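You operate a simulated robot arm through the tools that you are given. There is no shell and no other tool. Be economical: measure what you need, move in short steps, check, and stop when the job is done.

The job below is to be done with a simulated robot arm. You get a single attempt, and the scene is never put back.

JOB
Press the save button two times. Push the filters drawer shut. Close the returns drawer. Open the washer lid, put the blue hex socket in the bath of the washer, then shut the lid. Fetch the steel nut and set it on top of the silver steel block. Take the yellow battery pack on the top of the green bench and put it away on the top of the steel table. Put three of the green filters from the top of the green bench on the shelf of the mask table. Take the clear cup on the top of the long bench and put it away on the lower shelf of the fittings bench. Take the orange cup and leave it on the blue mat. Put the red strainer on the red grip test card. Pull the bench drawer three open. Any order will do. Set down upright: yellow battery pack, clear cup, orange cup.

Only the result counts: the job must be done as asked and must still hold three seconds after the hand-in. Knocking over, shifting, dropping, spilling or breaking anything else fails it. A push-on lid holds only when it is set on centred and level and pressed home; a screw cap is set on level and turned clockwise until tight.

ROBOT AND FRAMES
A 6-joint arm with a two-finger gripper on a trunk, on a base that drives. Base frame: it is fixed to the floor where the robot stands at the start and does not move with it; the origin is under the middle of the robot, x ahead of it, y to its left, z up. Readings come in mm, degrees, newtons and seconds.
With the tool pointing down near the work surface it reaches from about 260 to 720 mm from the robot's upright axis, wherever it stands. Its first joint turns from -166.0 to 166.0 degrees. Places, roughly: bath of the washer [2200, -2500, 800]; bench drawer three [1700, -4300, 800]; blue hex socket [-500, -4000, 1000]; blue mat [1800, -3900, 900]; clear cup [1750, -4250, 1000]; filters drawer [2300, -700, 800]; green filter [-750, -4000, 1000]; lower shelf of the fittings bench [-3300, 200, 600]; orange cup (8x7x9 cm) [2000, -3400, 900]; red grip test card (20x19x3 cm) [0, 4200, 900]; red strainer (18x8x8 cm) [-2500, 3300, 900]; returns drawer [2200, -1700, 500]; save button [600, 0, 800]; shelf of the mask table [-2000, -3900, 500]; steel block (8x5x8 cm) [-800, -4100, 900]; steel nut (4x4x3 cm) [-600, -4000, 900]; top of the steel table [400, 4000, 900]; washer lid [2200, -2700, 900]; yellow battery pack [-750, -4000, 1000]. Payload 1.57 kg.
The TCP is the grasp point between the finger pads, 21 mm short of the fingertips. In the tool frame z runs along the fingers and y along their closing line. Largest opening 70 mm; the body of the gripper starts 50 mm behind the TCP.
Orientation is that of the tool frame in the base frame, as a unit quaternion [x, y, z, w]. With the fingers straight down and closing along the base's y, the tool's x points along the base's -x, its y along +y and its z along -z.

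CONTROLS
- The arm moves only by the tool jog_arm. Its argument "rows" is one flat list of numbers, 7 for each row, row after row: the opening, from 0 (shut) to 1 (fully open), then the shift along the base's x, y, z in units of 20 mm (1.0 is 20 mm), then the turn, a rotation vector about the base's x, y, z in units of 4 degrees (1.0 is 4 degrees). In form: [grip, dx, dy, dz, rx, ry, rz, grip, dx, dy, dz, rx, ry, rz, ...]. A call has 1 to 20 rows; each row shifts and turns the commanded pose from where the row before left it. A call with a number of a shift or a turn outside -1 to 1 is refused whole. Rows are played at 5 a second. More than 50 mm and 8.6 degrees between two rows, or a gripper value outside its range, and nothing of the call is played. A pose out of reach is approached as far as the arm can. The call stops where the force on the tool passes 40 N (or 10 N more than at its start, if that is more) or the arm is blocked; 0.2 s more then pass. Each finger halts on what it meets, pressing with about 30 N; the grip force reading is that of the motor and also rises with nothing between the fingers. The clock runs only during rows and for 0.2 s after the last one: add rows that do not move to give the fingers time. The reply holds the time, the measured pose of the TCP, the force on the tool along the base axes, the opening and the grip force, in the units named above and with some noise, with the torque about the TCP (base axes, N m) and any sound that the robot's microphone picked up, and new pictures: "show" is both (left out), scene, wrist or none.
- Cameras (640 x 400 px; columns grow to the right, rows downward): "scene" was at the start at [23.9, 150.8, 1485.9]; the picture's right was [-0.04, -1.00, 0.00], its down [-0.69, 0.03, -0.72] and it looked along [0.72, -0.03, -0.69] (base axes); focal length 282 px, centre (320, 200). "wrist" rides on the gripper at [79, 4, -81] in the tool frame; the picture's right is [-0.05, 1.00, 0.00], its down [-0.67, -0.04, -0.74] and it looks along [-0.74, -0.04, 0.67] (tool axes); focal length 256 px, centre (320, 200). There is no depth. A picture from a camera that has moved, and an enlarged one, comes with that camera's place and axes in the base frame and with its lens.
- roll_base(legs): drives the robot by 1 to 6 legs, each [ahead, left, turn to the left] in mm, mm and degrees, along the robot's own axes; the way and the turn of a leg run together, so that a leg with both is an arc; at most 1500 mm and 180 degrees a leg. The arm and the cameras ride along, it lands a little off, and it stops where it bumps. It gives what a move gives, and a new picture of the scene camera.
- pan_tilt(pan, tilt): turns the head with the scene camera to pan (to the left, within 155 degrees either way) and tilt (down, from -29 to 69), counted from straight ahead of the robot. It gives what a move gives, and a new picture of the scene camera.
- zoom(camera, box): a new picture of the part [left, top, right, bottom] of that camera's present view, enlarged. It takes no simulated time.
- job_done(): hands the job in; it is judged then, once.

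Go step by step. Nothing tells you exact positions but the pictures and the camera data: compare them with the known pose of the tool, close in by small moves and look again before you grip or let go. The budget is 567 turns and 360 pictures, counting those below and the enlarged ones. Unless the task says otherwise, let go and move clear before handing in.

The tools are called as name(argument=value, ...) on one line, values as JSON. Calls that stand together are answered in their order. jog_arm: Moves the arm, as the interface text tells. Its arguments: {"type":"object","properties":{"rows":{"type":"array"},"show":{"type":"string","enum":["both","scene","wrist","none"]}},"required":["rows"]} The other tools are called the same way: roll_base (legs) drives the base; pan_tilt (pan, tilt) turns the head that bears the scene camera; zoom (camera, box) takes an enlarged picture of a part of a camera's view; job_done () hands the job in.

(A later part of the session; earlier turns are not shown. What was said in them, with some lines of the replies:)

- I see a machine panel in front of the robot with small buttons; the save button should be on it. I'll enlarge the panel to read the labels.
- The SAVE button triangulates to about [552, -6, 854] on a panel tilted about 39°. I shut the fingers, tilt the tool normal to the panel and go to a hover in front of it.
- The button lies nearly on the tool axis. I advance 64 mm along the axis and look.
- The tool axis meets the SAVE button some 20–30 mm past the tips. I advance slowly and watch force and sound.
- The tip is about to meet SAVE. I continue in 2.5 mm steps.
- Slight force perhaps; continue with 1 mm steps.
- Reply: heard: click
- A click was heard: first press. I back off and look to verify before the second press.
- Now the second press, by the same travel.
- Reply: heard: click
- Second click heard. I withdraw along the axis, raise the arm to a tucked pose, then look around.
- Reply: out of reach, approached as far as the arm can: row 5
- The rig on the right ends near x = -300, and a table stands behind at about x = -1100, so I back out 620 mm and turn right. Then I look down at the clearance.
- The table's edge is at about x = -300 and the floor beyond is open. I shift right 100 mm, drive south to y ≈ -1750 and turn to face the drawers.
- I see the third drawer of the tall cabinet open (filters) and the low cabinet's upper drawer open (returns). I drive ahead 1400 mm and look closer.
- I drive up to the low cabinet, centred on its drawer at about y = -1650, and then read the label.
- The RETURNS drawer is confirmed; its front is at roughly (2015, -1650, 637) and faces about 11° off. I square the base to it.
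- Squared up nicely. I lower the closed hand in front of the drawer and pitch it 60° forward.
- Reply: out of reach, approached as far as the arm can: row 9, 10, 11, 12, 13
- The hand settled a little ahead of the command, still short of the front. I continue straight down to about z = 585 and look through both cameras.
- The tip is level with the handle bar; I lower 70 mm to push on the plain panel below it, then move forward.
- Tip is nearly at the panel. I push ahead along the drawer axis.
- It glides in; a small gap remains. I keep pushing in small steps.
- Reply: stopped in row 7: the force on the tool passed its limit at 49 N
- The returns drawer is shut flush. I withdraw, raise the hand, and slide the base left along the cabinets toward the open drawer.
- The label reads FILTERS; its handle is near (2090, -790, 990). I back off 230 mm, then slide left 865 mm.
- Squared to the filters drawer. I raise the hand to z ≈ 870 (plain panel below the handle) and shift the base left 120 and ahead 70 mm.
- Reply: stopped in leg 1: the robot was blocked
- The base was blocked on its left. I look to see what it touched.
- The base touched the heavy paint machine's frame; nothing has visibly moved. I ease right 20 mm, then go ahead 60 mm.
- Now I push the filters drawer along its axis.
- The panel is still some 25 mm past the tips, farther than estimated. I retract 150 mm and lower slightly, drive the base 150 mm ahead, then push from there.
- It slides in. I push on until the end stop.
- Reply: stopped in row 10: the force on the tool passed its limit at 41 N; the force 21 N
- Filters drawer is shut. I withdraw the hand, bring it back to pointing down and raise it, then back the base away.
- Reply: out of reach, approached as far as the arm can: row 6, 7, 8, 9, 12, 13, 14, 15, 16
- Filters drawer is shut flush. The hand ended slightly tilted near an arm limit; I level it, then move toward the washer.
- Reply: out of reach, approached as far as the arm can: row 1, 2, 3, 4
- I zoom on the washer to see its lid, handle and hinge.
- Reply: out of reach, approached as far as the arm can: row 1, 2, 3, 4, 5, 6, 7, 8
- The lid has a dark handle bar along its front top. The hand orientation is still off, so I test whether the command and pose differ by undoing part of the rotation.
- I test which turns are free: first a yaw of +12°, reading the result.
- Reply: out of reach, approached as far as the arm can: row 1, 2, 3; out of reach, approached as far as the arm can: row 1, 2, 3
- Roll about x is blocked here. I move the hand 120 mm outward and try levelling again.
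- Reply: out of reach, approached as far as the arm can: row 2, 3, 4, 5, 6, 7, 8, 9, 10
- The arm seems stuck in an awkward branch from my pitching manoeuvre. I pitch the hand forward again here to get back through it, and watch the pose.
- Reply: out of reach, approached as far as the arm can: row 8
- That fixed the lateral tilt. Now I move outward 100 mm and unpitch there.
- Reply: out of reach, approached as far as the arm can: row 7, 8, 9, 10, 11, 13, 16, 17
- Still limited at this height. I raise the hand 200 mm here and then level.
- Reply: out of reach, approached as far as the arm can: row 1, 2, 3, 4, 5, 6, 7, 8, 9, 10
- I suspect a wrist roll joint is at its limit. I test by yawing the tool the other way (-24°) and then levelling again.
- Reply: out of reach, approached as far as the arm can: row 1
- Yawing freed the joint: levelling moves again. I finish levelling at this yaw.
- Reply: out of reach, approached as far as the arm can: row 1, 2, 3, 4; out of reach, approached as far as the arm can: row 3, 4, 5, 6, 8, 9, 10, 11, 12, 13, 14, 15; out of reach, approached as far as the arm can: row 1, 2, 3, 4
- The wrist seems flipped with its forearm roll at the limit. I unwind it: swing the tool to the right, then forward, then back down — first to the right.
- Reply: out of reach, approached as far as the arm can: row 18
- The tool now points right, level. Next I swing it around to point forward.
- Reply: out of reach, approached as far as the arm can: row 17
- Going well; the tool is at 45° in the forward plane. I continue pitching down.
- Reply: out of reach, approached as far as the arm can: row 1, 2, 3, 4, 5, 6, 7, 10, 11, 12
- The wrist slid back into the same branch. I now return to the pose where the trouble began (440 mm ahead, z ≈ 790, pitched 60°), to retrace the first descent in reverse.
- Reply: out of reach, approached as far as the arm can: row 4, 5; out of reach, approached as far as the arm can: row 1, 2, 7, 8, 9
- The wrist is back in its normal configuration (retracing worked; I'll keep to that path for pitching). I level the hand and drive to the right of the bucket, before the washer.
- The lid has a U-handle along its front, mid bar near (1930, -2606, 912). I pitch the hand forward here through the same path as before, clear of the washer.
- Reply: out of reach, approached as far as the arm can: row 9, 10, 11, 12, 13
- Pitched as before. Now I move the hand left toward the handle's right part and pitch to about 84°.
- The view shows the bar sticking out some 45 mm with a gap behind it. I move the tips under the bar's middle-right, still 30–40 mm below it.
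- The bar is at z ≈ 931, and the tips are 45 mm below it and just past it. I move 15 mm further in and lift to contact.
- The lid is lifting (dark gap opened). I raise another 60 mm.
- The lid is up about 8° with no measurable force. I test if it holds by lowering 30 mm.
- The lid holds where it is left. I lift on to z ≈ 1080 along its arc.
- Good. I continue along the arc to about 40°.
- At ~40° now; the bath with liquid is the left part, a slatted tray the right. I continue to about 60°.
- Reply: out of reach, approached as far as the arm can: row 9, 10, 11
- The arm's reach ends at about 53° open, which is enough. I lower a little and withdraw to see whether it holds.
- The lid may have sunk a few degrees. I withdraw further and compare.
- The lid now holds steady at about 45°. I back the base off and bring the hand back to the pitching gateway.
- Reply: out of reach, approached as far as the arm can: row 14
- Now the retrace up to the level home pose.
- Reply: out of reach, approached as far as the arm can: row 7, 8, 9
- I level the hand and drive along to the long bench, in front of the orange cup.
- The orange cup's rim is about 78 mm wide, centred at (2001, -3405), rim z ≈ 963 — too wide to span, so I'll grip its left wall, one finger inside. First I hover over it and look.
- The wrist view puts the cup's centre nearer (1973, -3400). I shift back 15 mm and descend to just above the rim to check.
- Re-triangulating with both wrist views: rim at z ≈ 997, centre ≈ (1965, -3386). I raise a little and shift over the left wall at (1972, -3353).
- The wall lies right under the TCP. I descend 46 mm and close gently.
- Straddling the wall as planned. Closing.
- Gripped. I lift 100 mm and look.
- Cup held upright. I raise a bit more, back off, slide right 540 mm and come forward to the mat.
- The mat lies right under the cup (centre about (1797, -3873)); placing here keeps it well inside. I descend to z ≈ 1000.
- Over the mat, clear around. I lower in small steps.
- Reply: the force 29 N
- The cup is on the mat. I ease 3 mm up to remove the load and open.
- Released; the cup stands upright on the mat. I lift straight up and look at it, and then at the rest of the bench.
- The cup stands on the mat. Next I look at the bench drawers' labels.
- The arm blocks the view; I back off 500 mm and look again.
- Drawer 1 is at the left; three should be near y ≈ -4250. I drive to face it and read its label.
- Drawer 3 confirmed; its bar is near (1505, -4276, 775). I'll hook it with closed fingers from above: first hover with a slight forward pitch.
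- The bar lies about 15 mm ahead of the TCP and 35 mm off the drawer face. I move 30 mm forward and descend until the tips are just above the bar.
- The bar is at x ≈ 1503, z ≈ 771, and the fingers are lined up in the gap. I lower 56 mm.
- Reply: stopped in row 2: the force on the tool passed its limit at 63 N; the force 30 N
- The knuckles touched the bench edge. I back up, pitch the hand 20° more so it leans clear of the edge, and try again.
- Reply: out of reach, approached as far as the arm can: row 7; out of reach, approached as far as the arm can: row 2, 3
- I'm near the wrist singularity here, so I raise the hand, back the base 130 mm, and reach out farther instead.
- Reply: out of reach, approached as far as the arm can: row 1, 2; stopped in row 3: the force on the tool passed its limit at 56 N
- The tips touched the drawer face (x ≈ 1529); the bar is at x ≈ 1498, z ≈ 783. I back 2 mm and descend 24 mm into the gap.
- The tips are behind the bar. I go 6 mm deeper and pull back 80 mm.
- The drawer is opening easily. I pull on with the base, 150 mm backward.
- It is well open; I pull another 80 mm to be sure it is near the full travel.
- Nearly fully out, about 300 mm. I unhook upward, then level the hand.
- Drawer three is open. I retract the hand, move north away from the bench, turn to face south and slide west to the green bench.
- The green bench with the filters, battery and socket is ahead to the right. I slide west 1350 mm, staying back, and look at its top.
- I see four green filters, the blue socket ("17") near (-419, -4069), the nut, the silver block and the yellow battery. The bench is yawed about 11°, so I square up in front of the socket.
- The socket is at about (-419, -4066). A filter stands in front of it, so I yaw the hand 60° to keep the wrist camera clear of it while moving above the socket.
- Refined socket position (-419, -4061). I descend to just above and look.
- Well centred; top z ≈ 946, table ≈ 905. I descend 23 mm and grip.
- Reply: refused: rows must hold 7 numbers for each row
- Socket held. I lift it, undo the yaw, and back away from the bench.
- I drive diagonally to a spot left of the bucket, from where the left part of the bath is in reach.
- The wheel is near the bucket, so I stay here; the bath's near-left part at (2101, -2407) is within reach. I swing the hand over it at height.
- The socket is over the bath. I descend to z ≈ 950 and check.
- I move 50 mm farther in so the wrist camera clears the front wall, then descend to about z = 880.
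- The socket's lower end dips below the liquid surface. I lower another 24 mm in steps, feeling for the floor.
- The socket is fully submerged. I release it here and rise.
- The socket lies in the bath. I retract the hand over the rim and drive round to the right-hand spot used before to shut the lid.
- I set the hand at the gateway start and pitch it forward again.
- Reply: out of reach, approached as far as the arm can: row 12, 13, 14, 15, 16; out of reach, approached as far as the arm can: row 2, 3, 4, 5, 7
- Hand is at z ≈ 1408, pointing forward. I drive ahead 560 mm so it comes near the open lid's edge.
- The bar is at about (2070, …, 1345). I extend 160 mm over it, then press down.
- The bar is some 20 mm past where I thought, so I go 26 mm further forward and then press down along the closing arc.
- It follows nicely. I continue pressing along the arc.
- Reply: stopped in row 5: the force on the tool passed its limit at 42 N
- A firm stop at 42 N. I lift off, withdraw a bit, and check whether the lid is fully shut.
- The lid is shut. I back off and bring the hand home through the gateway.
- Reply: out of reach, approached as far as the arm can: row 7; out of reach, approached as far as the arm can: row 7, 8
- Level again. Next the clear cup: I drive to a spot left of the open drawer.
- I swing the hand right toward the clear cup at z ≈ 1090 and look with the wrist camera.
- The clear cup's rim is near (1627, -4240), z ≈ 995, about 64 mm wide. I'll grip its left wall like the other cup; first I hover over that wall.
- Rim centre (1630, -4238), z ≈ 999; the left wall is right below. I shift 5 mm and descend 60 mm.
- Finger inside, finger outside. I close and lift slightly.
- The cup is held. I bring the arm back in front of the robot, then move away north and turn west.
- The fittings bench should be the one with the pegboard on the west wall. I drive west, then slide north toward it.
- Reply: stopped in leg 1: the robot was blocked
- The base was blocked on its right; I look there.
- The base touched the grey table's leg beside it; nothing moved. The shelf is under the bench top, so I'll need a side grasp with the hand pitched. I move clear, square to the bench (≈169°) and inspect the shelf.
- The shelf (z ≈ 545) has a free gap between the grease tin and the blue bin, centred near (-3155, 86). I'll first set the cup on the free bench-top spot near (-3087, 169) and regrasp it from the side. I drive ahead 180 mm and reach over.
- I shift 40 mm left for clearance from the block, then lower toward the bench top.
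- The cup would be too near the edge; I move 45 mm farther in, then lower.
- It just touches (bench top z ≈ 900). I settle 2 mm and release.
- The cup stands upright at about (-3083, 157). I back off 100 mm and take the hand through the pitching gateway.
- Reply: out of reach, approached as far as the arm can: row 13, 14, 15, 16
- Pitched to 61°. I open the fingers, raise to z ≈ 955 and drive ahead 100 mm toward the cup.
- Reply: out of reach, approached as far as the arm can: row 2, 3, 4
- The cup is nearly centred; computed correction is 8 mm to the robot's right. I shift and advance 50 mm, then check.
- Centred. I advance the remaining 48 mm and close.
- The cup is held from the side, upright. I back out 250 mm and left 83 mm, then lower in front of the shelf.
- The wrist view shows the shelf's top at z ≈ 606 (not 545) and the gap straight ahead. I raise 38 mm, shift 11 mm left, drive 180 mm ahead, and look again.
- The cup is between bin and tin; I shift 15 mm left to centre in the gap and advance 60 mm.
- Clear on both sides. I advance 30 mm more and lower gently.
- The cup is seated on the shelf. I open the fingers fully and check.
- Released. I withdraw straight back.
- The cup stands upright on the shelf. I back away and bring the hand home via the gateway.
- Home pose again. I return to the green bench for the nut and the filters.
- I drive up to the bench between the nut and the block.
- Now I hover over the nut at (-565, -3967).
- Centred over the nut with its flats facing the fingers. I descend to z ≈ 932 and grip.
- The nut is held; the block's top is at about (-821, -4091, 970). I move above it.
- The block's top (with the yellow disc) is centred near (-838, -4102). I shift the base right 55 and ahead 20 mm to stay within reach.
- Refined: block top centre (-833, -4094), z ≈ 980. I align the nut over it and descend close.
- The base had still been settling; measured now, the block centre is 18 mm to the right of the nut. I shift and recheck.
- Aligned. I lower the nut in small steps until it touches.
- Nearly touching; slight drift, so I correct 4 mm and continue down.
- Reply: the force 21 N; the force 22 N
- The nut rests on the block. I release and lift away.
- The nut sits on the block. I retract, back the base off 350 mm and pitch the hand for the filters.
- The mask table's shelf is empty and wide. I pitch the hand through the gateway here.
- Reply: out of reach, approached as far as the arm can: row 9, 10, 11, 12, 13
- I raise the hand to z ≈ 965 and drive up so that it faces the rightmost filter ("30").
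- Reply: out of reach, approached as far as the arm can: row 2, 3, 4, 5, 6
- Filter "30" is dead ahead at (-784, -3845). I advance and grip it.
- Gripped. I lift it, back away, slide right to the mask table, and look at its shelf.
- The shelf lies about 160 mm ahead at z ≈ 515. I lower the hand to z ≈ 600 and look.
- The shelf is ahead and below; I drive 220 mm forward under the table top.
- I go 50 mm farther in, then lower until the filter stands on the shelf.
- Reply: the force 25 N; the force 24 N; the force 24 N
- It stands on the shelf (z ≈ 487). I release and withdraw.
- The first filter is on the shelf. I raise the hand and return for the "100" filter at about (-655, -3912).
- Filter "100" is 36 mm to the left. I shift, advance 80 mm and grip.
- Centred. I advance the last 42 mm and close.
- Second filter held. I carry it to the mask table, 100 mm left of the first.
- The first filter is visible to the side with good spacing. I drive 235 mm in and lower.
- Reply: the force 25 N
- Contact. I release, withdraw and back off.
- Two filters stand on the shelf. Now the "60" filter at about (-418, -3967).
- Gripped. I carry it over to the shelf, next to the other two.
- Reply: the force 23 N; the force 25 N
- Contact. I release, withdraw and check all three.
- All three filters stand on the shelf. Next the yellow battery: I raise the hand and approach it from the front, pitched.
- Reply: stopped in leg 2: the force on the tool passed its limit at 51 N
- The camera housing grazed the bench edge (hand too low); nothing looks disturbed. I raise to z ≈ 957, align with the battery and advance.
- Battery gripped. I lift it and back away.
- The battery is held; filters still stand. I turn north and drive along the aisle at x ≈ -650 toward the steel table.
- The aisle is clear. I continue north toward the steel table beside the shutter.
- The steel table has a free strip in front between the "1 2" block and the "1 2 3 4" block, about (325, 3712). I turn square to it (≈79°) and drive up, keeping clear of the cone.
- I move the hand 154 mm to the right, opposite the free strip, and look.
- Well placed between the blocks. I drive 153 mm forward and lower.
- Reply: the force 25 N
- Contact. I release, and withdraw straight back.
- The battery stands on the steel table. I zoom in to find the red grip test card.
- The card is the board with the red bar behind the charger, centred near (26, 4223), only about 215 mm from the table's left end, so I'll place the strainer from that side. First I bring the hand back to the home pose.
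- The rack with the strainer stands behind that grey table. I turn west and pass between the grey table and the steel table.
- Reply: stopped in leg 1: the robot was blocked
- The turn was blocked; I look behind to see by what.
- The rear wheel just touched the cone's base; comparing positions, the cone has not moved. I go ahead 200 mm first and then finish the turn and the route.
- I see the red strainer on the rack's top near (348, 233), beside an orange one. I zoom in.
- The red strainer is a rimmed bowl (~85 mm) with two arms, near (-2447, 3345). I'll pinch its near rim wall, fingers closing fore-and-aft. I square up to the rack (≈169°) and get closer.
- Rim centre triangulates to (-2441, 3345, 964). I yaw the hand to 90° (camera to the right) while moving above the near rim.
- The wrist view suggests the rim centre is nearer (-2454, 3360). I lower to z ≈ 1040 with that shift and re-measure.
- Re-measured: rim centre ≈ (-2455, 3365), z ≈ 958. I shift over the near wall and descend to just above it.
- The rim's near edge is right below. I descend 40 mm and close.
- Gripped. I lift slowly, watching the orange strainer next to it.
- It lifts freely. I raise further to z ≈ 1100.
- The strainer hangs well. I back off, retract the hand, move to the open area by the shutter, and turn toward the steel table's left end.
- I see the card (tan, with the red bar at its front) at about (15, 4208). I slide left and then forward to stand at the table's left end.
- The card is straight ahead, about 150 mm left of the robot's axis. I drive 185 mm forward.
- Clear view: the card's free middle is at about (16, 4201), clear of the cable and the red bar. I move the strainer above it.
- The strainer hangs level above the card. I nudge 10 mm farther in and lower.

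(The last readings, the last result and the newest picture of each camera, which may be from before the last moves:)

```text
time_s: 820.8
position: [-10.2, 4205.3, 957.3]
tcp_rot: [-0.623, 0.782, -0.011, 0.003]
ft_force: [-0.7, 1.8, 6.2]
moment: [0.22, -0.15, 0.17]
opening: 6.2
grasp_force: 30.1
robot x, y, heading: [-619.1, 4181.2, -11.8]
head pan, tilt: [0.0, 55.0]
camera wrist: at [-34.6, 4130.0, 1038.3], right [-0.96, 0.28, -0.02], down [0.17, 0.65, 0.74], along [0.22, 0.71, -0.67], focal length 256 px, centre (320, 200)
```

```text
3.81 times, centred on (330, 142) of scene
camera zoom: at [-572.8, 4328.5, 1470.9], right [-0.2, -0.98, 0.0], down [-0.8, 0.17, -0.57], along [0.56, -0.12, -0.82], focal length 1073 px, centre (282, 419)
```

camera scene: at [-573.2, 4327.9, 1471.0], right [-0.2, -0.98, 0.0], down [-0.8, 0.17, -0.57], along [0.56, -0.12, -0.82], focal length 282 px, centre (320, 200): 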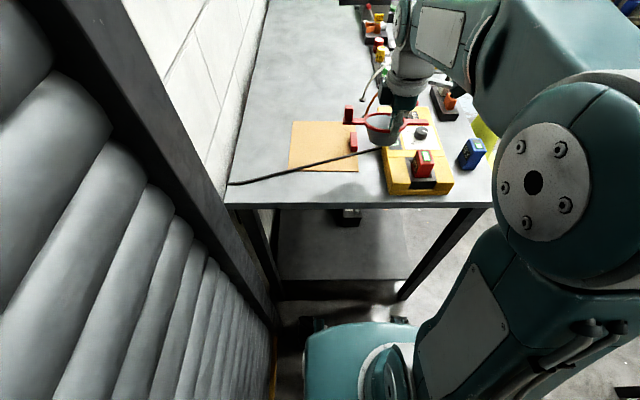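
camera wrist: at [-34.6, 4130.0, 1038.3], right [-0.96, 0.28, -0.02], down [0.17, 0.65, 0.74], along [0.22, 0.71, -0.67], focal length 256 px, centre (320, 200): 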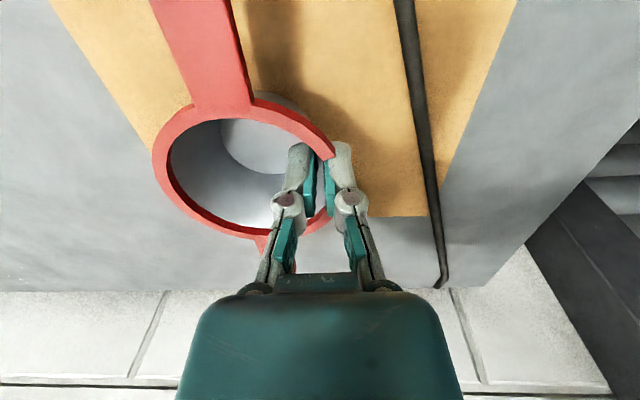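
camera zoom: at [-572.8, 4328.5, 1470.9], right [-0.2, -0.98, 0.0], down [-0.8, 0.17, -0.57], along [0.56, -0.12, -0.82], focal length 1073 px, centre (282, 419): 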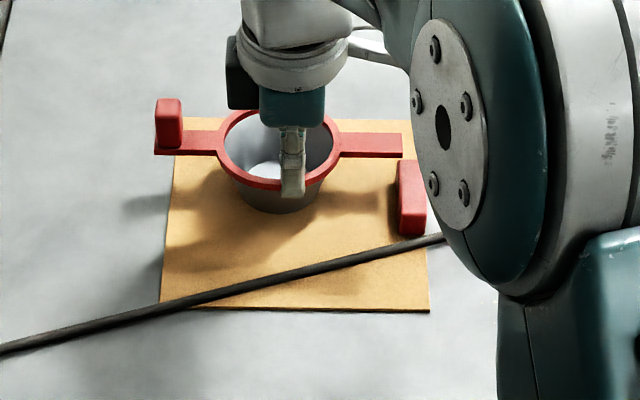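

The strainer stands on the card. I open the fingers gently and lift away.

jog_arm(rows=[0.12, 0, 0, 0, 0, 0, 0, 0.25, 0, 0, 0, 0, 0, 0, 0.4, 0, 0, 0, 0, 0, 0, 0.45, 0, 0, 0, 0, 0, 0, 0.45, 0, 0, 0.4, 0, 0, 0, 0.45, 0, 0, 0.8, 0, 0, 0, 0.45, 0, 0, 0.9, 0, 0, 0, 0.45, 0, 0, 0.9, 0, 0, 0, 0.45, 0, 0, 0.9, 0, 0, 0, 0.45, 0, 0, 0.9, 0, 0, 0], show="wrist")

zoom(camera="scene", box=[260, 90, 400, 195])

```text
time_s: 823.0
position: [-11.1, 4206.0, 1052.7]
tcp_rot: [-0.623, 0.782, -0.012, 0.004]
ft_force: [0.1, -0.5, -0.6]
moment: [-0.01, -0.03, 0.01]
opening: 31.7
grasp_force: 0.0
robot x, y, heading: [-617.5, 4180.4, -11.5]
head pan, tilt: [0.0, 55.0]
camera wrist: at [-34.9, 4130.8, 1134.1], right [-0.96, 0.27, -0.02], down [0.17, 0.65, 0.74], along [0.22, 0.71, -0.67], focal length 256 px, centre (320, 200)
```

wrist: 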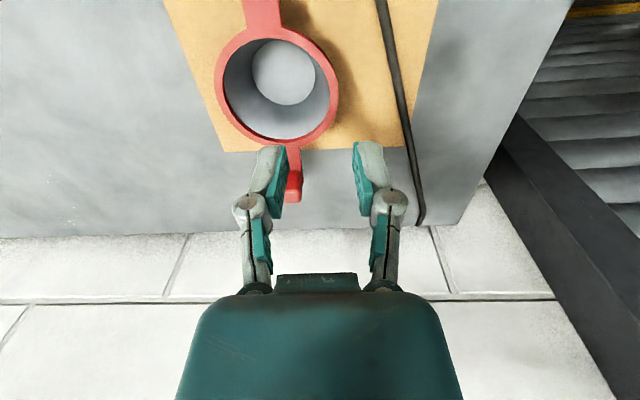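

```text
3.81 times, centred on (330, 142) of scene
camera zoom: at [-572.4, 4328.5, 1470.9], right [-0.2, -0.98, 0.0], down [-0.8, 0.17, -0.57], along [0.56, -0.12, -0.82], focal length 1073 px, centre (282, 419)
```

zoom: 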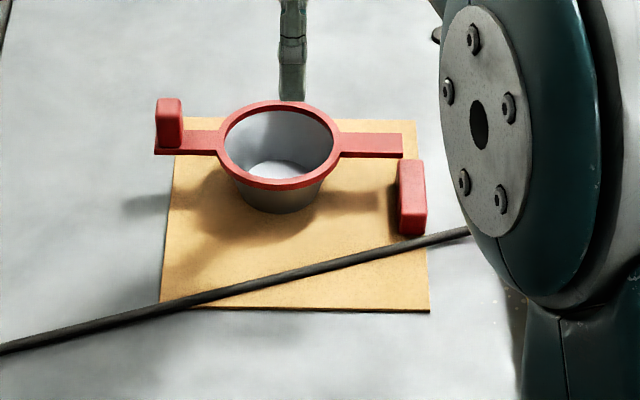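

The strainer sits steadily on the card. I move the hand clear and then hand in.

jog_arm(rows=[0.4, 0, 0, 0.9, 0, 0, 0, 0.4, -0.8, -0.4, 0.3, 0, 0, 0, 0.4, -0.8, -0.4, 0, 0, 0, 0, 0.4, -0.8, -0.4, 0, 0, 0, 0, 0.4, -0.8, -0.4, 0, 0, 0, 0, 0.4, -0.8, -0.4, 0, 0, 0, 0, 0.4, -0.8, -0.3, 0, 0, 0, 0, 0.4, -0.8, 0, 0, 0, 0, 0, 0.4, 0, 0, 0, 0, 0, 0], show="scene")

```text
time_s: 825.0
position: [-123.1, 4159.9, 1075.2]
tcp_rot: [-0.623, 0.782, -0.011, 0.003]
ft_force: [0.9, 0.4, -0.1]
moment: [-0.03, 0.03, 0.0]
opening: 28.0
grasp_force: 0.0
robot x, y, heading: [-620.3, 4182.6, -11.9]
head pan, tilt: [0.0, 55.0]
camera scene: at [-573.1, 4328.2, 1470.9], right [-0.2, -0.98, 0.0], down [-0.8, 0.17, -0.57], along [0.56, -0.12, -0.82], focal length 282 px, centre (320, 200)
```

scene: 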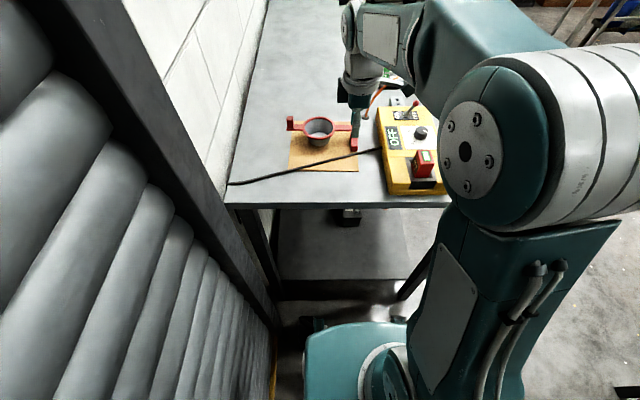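

Everything in the job is in place and the hand is clear, so I hand in.

job_done()

```text
The job is handed in.
```

I did every step of the job and handed it in; the result of the judging was not shown to me.

- **Save button:** pressed twice, with a click heard each time.
- **Drawers:** filters and returns are shut. Bench drawer three is pulled out about 300 mm.
- **Washer:** the blue hex socket is in the bath and the lid is shut again.
- **Steel nut:** on top of the silver steel block.
- **Yellow battery pack:** upright on top of the steel table.
- **Green filters:** three are standing on the shelf of the mask table.
- **Clear cup:** upright on the lower shelf of the fittings bench. I set it on that bench's top for a moment to regrip it.
- **Orange cup:** upright on the blue mat.
- **Red strainer:** on the grip test card behind the charger.

While driving, the robot was stopped by four contacts with other things:

- the frame of the paint machine near the filters cabinet
- a leg of the grey table by the fittings bench
- the green bench's front edge, grazed by the hand
- the base of the traffic cone

Nothing looked knocked over or moved in the pictures afterwards. I compared positions only for the cone, and it had not moved within about 10 mm.
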